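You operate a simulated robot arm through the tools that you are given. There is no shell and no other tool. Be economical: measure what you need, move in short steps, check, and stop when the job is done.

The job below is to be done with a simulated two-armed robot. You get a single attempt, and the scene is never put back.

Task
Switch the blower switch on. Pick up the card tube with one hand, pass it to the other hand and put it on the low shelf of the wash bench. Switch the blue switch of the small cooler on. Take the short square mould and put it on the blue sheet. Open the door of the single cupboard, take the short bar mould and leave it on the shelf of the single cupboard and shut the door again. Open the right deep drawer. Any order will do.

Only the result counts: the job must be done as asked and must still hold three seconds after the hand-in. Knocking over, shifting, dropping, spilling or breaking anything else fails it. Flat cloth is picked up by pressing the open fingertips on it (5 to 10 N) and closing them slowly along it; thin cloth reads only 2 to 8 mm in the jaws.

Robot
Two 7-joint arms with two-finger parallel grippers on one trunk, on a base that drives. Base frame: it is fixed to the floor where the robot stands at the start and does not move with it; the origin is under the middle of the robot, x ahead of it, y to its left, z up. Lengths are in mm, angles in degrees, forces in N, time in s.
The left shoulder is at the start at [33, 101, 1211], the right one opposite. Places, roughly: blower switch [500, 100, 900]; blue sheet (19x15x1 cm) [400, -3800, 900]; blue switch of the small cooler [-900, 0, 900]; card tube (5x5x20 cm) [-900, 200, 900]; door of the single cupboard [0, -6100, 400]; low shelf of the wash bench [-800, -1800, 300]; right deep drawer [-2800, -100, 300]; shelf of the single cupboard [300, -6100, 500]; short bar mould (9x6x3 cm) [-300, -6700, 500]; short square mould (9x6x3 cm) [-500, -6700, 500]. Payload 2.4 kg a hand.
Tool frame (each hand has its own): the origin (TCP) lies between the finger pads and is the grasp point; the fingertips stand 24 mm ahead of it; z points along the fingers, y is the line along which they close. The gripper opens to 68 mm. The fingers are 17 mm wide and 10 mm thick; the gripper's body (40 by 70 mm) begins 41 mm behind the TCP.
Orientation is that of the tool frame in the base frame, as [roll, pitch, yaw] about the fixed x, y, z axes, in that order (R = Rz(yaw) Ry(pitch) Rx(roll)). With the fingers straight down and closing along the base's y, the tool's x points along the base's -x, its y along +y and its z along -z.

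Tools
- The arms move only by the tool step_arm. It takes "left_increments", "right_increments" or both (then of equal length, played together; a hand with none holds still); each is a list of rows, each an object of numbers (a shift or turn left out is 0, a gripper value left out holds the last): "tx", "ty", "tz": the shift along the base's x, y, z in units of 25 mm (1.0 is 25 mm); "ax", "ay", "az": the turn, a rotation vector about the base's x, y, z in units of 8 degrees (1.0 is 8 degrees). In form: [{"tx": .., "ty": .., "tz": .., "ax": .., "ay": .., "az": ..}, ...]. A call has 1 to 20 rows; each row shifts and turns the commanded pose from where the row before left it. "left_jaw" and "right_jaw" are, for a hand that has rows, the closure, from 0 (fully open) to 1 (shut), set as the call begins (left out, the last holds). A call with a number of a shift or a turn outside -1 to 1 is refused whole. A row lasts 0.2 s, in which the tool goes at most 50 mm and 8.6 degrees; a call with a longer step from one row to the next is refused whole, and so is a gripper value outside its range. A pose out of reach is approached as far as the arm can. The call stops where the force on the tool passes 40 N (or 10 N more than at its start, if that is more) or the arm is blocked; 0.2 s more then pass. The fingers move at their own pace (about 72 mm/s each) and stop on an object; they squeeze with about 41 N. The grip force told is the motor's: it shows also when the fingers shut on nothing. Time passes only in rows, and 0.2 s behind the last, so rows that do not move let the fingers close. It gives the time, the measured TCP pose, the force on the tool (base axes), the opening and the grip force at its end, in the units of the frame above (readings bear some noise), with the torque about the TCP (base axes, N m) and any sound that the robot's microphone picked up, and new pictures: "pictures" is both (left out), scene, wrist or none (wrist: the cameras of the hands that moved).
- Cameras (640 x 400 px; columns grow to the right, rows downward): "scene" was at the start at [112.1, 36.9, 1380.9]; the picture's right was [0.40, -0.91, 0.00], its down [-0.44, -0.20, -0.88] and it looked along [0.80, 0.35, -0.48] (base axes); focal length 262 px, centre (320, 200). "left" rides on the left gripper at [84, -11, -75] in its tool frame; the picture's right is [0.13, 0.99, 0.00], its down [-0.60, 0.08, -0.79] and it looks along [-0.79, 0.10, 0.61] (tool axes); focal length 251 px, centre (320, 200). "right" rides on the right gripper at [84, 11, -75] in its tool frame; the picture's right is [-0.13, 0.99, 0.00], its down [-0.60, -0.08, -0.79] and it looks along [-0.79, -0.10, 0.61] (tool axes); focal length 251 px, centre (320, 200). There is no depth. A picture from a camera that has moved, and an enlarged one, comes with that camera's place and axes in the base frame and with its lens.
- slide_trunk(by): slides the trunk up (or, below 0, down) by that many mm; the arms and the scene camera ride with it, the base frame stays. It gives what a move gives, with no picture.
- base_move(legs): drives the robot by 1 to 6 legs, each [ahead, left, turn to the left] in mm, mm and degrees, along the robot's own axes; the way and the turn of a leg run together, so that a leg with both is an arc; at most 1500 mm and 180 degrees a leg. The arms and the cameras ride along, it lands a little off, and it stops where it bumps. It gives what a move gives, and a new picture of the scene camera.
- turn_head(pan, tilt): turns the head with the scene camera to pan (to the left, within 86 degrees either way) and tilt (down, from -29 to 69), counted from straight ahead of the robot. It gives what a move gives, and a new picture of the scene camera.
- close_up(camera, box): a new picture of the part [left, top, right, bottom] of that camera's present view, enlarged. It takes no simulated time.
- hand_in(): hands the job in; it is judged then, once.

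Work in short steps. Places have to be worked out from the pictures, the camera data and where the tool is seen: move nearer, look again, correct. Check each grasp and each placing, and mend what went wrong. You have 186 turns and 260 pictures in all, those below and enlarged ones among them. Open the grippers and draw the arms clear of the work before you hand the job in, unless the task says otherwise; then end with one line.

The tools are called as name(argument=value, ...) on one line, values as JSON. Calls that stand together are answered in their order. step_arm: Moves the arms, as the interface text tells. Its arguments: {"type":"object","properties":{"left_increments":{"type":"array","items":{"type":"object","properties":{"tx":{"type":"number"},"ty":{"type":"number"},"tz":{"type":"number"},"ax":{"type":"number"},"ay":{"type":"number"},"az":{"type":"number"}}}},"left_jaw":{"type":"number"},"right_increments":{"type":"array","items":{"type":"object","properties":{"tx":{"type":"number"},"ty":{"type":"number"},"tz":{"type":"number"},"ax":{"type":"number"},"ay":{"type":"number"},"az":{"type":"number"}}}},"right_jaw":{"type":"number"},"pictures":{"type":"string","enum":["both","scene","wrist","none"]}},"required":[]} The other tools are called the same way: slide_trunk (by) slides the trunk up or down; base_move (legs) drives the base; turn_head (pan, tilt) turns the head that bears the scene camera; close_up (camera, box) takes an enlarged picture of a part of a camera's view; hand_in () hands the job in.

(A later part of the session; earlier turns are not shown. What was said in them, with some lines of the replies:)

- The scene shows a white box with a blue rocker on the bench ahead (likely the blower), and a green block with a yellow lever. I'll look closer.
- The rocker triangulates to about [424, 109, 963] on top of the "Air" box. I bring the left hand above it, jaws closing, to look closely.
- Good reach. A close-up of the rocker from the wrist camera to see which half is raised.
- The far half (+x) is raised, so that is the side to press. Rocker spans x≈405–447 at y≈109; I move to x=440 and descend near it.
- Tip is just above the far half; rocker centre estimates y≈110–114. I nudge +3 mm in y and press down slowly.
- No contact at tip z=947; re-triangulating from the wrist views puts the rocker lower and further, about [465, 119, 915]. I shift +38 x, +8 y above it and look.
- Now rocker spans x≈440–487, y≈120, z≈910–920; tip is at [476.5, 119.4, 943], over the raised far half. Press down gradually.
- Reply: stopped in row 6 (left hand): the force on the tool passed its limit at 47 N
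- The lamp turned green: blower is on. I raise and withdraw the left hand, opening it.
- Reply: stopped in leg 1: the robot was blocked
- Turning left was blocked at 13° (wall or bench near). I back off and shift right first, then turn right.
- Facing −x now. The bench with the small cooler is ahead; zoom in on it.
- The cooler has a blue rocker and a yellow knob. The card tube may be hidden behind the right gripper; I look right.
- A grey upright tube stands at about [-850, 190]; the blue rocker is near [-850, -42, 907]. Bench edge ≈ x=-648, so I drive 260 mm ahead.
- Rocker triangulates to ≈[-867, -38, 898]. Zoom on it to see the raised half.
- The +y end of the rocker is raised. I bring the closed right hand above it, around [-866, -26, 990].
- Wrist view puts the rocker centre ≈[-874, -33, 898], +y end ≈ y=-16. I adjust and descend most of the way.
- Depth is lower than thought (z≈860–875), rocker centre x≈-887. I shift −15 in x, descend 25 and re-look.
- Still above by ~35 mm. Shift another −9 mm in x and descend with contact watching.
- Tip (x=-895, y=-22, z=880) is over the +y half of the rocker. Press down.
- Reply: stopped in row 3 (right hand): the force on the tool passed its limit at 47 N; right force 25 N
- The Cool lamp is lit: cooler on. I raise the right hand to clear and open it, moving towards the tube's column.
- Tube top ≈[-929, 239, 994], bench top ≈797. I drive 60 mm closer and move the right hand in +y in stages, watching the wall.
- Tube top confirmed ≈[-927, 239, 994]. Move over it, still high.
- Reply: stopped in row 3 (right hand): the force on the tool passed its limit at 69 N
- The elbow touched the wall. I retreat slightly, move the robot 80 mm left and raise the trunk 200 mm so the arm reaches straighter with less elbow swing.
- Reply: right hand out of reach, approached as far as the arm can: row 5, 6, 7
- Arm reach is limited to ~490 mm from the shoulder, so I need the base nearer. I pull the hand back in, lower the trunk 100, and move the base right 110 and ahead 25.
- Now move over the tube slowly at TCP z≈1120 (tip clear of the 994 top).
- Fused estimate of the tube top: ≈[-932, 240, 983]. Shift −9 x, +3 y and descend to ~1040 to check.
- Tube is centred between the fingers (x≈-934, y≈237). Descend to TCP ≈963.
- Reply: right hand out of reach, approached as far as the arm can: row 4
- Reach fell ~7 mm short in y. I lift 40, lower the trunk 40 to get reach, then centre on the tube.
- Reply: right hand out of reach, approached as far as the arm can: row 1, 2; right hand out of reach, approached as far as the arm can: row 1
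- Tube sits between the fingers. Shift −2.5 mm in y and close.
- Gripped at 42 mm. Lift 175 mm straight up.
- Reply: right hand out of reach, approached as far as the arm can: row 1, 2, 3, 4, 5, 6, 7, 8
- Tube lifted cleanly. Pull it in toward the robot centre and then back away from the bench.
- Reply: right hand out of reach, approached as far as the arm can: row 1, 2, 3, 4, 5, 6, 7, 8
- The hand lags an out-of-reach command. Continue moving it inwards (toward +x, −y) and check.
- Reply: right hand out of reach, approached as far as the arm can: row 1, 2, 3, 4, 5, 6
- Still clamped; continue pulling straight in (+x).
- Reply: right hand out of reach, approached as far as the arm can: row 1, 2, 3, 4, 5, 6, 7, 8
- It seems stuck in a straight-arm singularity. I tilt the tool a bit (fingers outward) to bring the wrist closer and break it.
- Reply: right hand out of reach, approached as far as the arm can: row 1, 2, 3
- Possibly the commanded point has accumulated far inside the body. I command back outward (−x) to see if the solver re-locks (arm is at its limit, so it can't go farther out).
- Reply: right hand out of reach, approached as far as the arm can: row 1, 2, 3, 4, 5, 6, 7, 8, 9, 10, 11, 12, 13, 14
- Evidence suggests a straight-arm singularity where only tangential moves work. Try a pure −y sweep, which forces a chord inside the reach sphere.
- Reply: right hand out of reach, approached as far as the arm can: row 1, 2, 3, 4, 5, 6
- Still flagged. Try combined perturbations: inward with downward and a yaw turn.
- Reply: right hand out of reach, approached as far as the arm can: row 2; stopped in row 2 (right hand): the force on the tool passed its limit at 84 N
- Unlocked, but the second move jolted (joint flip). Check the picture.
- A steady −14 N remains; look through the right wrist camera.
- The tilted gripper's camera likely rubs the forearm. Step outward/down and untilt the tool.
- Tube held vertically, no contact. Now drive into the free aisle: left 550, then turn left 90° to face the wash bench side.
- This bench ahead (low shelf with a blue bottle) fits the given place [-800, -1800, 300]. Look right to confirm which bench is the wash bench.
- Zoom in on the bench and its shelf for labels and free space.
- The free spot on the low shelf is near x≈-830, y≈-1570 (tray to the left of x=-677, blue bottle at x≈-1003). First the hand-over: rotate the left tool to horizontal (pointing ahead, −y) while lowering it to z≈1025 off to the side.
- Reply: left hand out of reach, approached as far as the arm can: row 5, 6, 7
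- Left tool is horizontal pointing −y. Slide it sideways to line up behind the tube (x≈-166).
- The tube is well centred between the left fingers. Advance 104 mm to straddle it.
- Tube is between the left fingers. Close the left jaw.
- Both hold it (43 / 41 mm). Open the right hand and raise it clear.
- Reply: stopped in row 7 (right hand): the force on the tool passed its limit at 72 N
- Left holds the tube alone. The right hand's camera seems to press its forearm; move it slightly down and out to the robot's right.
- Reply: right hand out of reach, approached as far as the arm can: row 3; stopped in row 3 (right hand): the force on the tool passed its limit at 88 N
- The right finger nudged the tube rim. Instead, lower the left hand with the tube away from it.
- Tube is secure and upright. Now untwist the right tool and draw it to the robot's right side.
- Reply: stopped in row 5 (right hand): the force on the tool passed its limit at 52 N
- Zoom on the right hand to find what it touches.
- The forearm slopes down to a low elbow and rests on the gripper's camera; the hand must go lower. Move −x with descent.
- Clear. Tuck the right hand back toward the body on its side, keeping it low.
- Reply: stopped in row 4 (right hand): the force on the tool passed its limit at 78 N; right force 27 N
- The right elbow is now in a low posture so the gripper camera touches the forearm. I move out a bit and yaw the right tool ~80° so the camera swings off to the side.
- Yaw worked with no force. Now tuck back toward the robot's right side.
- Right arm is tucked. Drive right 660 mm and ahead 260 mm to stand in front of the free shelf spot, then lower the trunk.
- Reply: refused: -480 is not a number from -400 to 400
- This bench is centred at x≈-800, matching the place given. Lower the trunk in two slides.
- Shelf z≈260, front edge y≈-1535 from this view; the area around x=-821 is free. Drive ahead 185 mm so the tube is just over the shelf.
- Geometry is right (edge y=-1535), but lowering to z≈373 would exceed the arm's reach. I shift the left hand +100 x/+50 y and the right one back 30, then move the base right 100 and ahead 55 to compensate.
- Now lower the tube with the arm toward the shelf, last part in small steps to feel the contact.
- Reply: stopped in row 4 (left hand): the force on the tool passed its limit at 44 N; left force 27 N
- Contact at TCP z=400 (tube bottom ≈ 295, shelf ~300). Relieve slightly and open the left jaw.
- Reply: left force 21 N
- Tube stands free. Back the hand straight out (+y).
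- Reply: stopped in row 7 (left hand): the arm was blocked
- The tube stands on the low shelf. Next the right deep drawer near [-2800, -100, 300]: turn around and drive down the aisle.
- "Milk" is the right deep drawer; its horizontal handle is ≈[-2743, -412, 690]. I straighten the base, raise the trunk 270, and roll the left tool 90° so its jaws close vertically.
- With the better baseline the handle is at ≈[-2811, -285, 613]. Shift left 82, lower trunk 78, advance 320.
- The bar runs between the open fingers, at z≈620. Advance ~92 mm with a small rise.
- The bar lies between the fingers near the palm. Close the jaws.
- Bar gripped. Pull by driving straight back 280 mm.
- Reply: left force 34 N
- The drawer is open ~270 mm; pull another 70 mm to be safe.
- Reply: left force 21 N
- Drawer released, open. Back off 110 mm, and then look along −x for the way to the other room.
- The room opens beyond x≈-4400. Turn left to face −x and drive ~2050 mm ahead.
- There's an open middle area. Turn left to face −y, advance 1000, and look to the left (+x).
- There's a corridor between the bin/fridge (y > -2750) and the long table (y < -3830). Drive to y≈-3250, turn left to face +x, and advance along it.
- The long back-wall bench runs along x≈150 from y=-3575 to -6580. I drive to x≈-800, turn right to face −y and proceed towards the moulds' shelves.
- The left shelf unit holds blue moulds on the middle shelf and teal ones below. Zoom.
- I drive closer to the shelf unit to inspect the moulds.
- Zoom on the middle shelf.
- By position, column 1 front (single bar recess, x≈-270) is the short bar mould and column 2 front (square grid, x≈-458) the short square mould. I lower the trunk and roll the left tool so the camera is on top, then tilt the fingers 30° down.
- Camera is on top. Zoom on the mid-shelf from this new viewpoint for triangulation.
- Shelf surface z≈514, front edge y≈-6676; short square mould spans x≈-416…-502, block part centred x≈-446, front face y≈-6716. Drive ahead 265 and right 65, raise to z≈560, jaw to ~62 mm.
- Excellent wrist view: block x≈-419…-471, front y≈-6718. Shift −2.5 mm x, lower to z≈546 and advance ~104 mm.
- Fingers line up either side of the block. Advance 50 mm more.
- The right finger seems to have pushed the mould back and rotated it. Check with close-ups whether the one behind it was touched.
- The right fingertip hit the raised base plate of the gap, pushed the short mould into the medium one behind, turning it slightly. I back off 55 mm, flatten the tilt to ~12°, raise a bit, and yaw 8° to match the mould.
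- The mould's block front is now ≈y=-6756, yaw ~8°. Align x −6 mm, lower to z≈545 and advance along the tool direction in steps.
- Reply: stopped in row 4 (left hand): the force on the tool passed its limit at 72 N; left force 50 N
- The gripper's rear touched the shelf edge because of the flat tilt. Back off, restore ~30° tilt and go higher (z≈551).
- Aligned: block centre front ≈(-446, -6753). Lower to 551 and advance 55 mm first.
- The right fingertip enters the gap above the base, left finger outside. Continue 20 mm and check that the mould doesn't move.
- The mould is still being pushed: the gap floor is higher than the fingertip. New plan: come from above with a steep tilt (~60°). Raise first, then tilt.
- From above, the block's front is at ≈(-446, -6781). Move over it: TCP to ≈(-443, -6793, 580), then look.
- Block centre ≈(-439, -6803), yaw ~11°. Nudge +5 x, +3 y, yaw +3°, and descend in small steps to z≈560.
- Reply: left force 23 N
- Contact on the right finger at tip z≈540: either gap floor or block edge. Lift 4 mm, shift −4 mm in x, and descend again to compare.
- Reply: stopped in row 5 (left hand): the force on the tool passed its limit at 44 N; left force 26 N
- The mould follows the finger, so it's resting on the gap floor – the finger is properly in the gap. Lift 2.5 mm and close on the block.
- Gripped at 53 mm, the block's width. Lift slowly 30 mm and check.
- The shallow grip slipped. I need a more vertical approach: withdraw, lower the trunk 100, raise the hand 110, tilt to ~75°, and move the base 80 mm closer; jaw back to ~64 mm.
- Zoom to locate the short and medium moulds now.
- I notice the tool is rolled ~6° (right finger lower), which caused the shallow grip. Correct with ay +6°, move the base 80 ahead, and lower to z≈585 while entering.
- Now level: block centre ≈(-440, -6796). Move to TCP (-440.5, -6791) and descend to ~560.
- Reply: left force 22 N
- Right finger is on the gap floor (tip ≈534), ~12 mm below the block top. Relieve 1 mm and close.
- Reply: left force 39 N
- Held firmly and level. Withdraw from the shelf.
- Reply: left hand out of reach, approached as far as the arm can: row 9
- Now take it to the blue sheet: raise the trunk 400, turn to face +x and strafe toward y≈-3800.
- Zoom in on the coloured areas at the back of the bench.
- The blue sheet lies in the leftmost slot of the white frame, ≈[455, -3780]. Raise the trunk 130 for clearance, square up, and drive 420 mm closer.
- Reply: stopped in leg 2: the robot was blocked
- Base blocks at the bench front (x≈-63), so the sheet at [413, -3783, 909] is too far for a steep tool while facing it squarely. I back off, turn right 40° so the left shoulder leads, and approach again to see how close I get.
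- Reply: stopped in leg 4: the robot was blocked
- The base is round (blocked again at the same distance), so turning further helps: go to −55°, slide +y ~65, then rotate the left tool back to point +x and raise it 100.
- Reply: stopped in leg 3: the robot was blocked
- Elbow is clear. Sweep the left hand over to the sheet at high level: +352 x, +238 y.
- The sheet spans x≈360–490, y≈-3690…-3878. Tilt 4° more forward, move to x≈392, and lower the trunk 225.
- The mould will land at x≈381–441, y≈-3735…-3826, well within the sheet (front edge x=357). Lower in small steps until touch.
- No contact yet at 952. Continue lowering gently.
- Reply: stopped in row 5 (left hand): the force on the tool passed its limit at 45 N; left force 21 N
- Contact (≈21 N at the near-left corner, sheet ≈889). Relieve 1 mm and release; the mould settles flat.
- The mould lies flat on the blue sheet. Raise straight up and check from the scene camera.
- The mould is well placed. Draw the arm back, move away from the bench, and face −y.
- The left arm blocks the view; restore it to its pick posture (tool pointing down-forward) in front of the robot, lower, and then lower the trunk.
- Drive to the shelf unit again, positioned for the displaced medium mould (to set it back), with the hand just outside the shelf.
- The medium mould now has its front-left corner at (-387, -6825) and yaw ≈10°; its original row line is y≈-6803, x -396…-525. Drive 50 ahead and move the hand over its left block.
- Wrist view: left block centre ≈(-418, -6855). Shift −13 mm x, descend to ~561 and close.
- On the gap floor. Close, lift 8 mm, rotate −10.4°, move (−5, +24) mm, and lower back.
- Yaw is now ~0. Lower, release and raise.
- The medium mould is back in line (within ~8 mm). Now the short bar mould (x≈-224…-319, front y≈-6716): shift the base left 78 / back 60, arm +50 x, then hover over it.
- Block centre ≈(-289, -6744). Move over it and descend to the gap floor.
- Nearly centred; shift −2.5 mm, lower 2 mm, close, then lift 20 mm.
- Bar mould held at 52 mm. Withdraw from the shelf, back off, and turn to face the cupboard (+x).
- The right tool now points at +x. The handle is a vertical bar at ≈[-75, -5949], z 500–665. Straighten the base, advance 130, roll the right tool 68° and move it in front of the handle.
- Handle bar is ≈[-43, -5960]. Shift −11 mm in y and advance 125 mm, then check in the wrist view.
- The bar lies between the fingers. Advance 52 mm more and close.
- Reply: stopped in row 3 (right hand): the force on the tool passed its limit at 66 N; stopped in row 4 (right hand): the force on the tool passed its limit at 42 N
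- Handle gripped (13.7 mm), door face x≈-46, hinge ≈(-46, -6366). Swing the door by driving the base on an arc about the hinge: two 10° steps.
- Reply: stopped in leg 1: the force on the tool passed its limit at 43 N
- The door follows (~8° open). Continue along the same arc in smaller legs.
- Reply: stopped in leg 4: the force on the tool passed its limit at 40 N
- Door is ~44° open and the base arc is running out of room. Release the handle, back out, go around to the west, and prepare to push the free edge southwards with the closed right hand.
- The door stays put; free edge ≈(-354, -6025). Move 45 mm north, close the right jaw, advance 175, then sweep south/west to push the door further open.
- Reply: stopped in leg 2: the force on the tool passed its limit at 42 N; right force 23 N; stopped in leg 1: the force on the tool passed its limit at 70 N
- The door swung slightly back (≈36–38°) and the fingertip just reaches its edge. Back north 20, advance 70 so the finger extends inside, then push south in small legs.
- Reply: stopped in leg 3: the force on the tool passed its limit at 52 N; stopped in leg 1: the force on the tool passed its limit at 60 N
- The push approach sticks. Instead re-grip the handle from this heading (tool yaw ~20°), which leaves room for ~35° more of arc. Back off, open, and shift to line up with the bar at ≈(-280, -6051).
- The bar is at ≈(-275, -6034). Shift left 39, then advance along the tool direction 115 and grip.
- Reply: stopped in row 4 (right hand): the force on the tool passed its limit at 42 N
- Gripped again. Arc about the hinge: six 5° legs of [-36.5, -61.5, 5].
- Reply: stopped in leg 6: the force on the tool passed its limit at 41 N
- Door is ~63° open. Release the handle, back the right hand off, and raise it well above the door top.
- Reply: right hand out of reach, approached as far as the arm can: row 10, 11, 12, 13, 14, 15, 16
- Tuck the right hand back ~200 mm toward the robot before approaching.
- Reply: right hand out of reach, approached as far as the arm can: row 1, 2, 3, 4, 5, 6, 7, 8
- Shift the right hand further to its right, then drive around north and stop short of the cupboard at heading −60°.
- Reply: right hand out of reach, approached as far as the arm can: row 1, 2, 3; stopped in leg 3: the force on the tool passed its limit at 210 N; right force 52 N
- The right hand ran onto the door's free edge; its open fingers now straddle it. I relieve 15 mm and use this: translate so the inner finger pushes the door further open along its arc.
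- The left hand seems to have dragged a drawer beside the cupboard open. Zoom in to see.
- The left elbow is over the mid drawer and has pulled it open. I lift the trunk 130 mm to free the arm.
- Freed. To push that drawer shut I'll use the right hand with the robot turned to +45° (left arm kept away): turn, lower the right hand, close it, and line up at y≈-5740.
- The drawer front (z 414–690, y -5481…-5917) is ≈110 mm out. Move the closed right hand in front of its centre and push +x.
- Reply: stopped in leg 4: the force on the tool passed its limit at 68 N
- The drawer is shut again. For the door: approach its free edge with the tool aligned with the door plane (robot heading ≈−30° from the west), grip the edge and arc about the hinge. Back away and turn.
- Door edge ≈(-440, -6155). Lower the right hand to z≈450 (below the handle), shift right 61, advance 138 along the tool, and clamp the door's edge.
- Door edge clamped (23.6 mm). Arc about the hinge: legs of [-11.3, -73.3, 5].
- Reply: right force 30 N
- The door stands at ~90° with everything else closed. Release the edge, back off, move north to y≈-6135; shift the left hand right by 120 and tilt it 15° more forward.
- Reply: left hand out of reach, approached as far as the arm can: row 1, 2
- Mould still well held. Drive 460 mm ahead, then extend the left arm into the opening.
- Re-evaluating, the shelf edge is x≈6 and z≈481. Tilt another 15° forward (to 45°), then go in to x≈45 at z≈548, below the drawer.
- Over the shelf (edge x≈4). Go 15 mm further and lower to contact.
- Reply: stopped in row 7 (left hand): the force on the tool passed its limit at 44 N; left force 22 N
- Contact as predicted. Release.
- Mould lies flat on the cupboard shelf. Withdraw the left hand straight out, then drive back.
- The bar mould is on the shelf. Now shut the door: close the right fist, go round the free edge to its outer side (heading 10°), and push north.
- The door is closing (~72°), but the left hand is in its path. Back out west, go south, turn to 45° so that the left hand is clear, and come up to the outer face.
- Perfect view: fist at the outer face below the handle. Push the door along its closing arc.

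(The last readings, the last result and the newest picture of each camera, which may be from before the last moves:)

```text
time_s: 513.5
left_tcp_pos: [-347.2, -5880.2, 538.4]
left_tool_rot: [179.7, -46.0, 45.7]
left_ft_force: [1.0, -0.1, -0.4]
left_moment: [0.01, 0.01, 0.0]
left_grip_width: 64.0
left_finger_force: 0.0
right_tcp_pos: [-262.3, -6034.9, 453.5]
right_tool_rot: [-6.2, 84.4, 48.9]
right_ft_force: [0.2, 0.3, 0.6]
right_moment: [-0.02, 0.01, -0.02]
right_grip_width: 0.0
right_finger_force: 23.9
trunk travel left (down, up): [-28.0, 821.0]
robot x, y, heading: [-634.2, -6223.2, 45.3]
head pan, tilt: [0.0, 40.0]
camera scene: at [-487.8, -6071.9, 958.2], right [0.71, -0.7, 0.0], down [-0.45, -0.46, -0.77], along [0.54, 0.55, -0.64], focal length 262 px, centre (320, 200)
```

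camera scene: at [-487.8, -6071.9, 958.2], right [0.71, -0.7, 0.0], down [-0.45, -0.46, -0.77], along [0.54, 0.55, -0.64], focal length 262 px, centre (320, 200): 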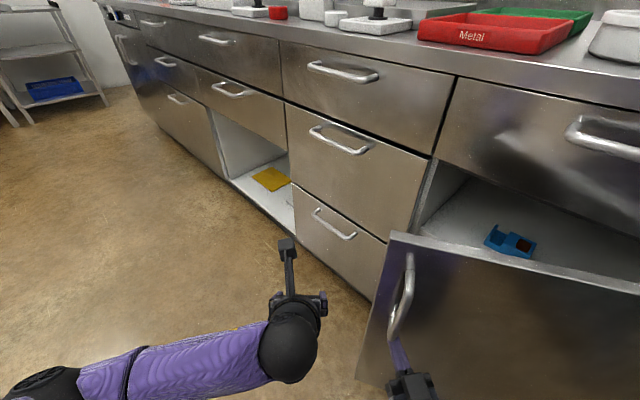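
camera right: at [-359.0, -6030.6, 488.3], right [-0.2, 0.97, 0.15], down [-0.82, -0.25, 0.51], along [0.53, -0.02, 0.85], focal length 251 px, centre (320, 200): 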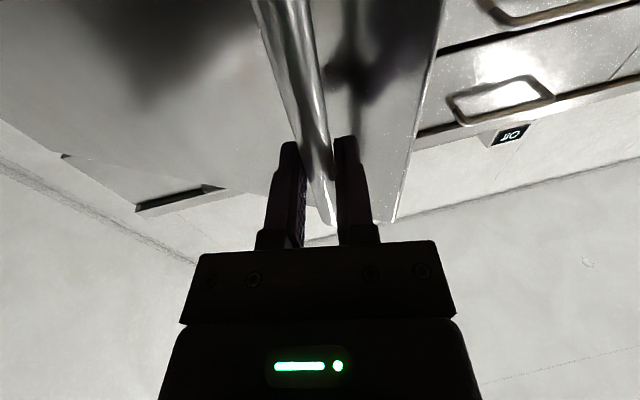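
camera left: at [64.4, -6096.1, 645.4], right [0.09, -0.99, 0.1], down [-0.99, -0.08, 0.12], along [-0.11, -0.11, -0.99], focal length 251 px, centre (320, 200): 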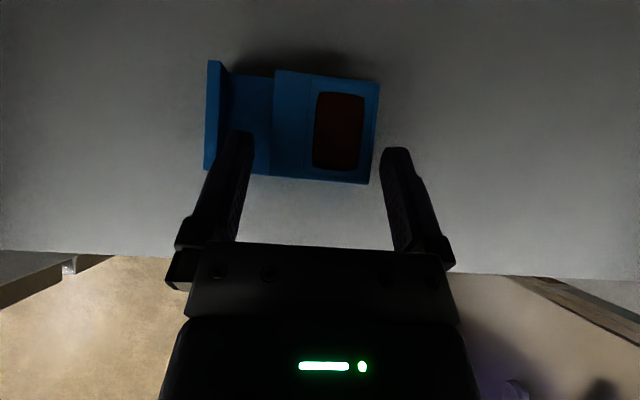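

Door ~30°. Continue the push to closed.

base_move(legs=[[127, -59, 0], [25, -25, 0], [14, -14, 0], [12, -12, 0]])

```text
time_s: 516.1
left_tcp_pos: [-148.2, -5827.3, 538.3]
left_tool_rot: [179.6, -46.0, 46.1]
left_ft_force: [0.7, 0.5, 0.0]
left_moment: [0.0, 0.03, -0.02]
left_grip_width: 63.8
left_finger_force: 0.0
right_tcp_pos: [-65.7, -5983.7, 452.6]
right_tool_rot: [-5.8, 84.3, 49.7]
right_ft_force: [-5.7, -2.5, 4.3]
right_moment: [0.02, -0.08, 0.06]
right_grip_width: 0.0
right_finger_force: 23.9
trunk travel left (down, up): [-28.0, 821.0]
robot x, y, heading: [-439.5, -6173.3, 45.8]
head pan, tilt: [0.0, 40.0]
stopped in leg 4: the force on the tool passed its limit at 55 N (the readings are from after the stop); the commanded pose is now the measured one
camera scene: at [-287.7, -6020.5, 958.3], right [0.72, -0.7, 0.0], down [-0.45, -0.46, -0.77], along [0.53, 0.55, -0.64], focal length 262 px, centre (320, 200)
```

scene: 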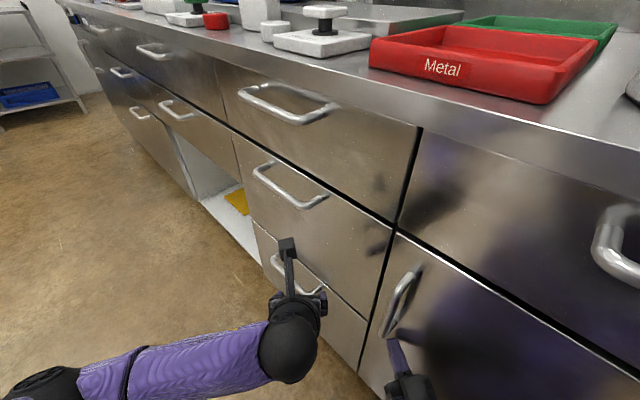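

Door is flush. Back away and check.

base_move(legs=[[-140, 143, 0], [-200, 140, 0]])

turn_head(pan=-50, tilt=30)

```text
time_s: 519.1
left_tcp_pos: [-587.8, -5868.5, 537.0]
left_tool_rot: [179.7, -46.0, 46.0]
left_ft_force: [0.7, 0.2, 0.1]
left_moment: [0.02, -0.03, -0.01]
left_grip_width: 63.8
left_finger_force: 0.0
right_tcp_pos: [-505.2, -6022.5, 452.5]
right_tool_rot: [-5.8, 84.3, 49.9]
right_ft_force: [0.1, -1.2, 0.2]
right_moment: [0.01, 0.02, 0.02]
right_grip_width: 0.0
right_finger_force: 24.0
trunk travel left (down, up): [-28.0, 821.0]
robot x, y, heading: [-876.3, -6210.0, 45.7]
head pan, tilt: [0.0, 40.0]
camera scene: at [-727.6, -6059.7, 958.2], right [0.72, -0.7, 0.0], down [-0.45, -0.46, -0.77], along [0.53, 0.55, -0.64], focal length 262 px, centre (320, 200)
```

scene: 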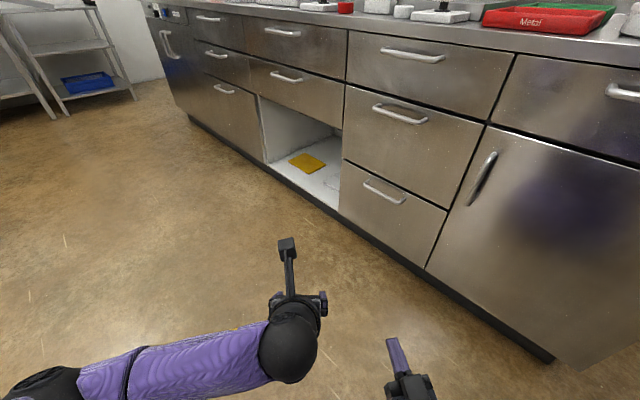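

```text
time_s: 520.3
left_tcp_pos: [-588.7, -5867.5, 537.6]
left_tool_rot: [179.7, -46.0, 45.9]
left_ft_force: [0.7, 0.0, 0.1]
left_moment: [0.02, -0.02, -0.01]
left_grip_width: 63.9
left_finger_force: 0.0
right_tcp_pos: [-505.3, -6023.2, 453.0]
right_tool_rot: [-5.8, 84.4, 50.0]
right_ft_force: [0.1, 0.3, -0.4]
right_moment: [0.01, 0.0, -0.01]
right_grip_width: 0.0
right_finger_force: 23.8
trunk travel left (down, up): [-28.0, 821.0]
robot x, y, heading: [-876.1, -6209.5, 45.4]
head pan, tilt: [-50.0, 30.0]
camera scene: at [-696.8, -6127.2, 973.5], right [-0.07, -1.0, 0.0], down [-0.5, 0.04, -0.87], along [0.86, -0.06, -0.5], focal length 262 px, centre (320, 200)
```

scene: 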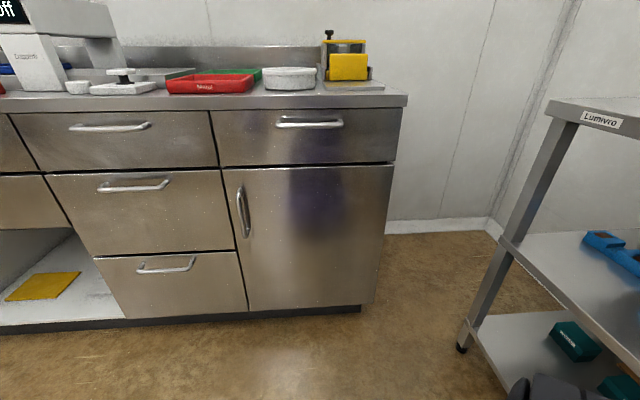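

Door and drawers are shut. Open both grippers clear of everything, then hand in.

step_arm(left_increments=[{}, {}, {}], right_increments=[{}, {}, {}], left_jaw=0, right_jaw=0, pictures="none")

hand_in()

```text
time_s: 521.1
left_tcp_pos: [-588.9, -5867.6, 537.3]
left_tool_rot: [179.7, -46.0, 46.1]
left_ft_force: [0.0, 0.7, -0.6]
left_moment: [0.02, -0.02, 0.01]
left_grip_width: 68.2
left_finger_force: 0.0
right_tcp_pos: [-505.7, -6022.5, 453.6]
right_tool_rot: [-5.8, 84.4, 49.8]
right_ft_force: [-0.1, -0.1, -0.6]
right_moment: [0.04, -0.01, 0.03]
right_grip_width: 68.1
right_finger_force: 0.1
trunk travel left (down, up): [-28.0, 821.0]
robot x, y, heading: [-875.5, -6208.4, 45.5]
head pan, tilt: [-50.0, 30.0]
```

```text
The job is handed in.
```

I handed in with every step of the job done, but I disturbed two other things: a medium mould I pushed and set back about 8 mm out of line, and a drawer beside the cupboard I pulled open and pushed shut.
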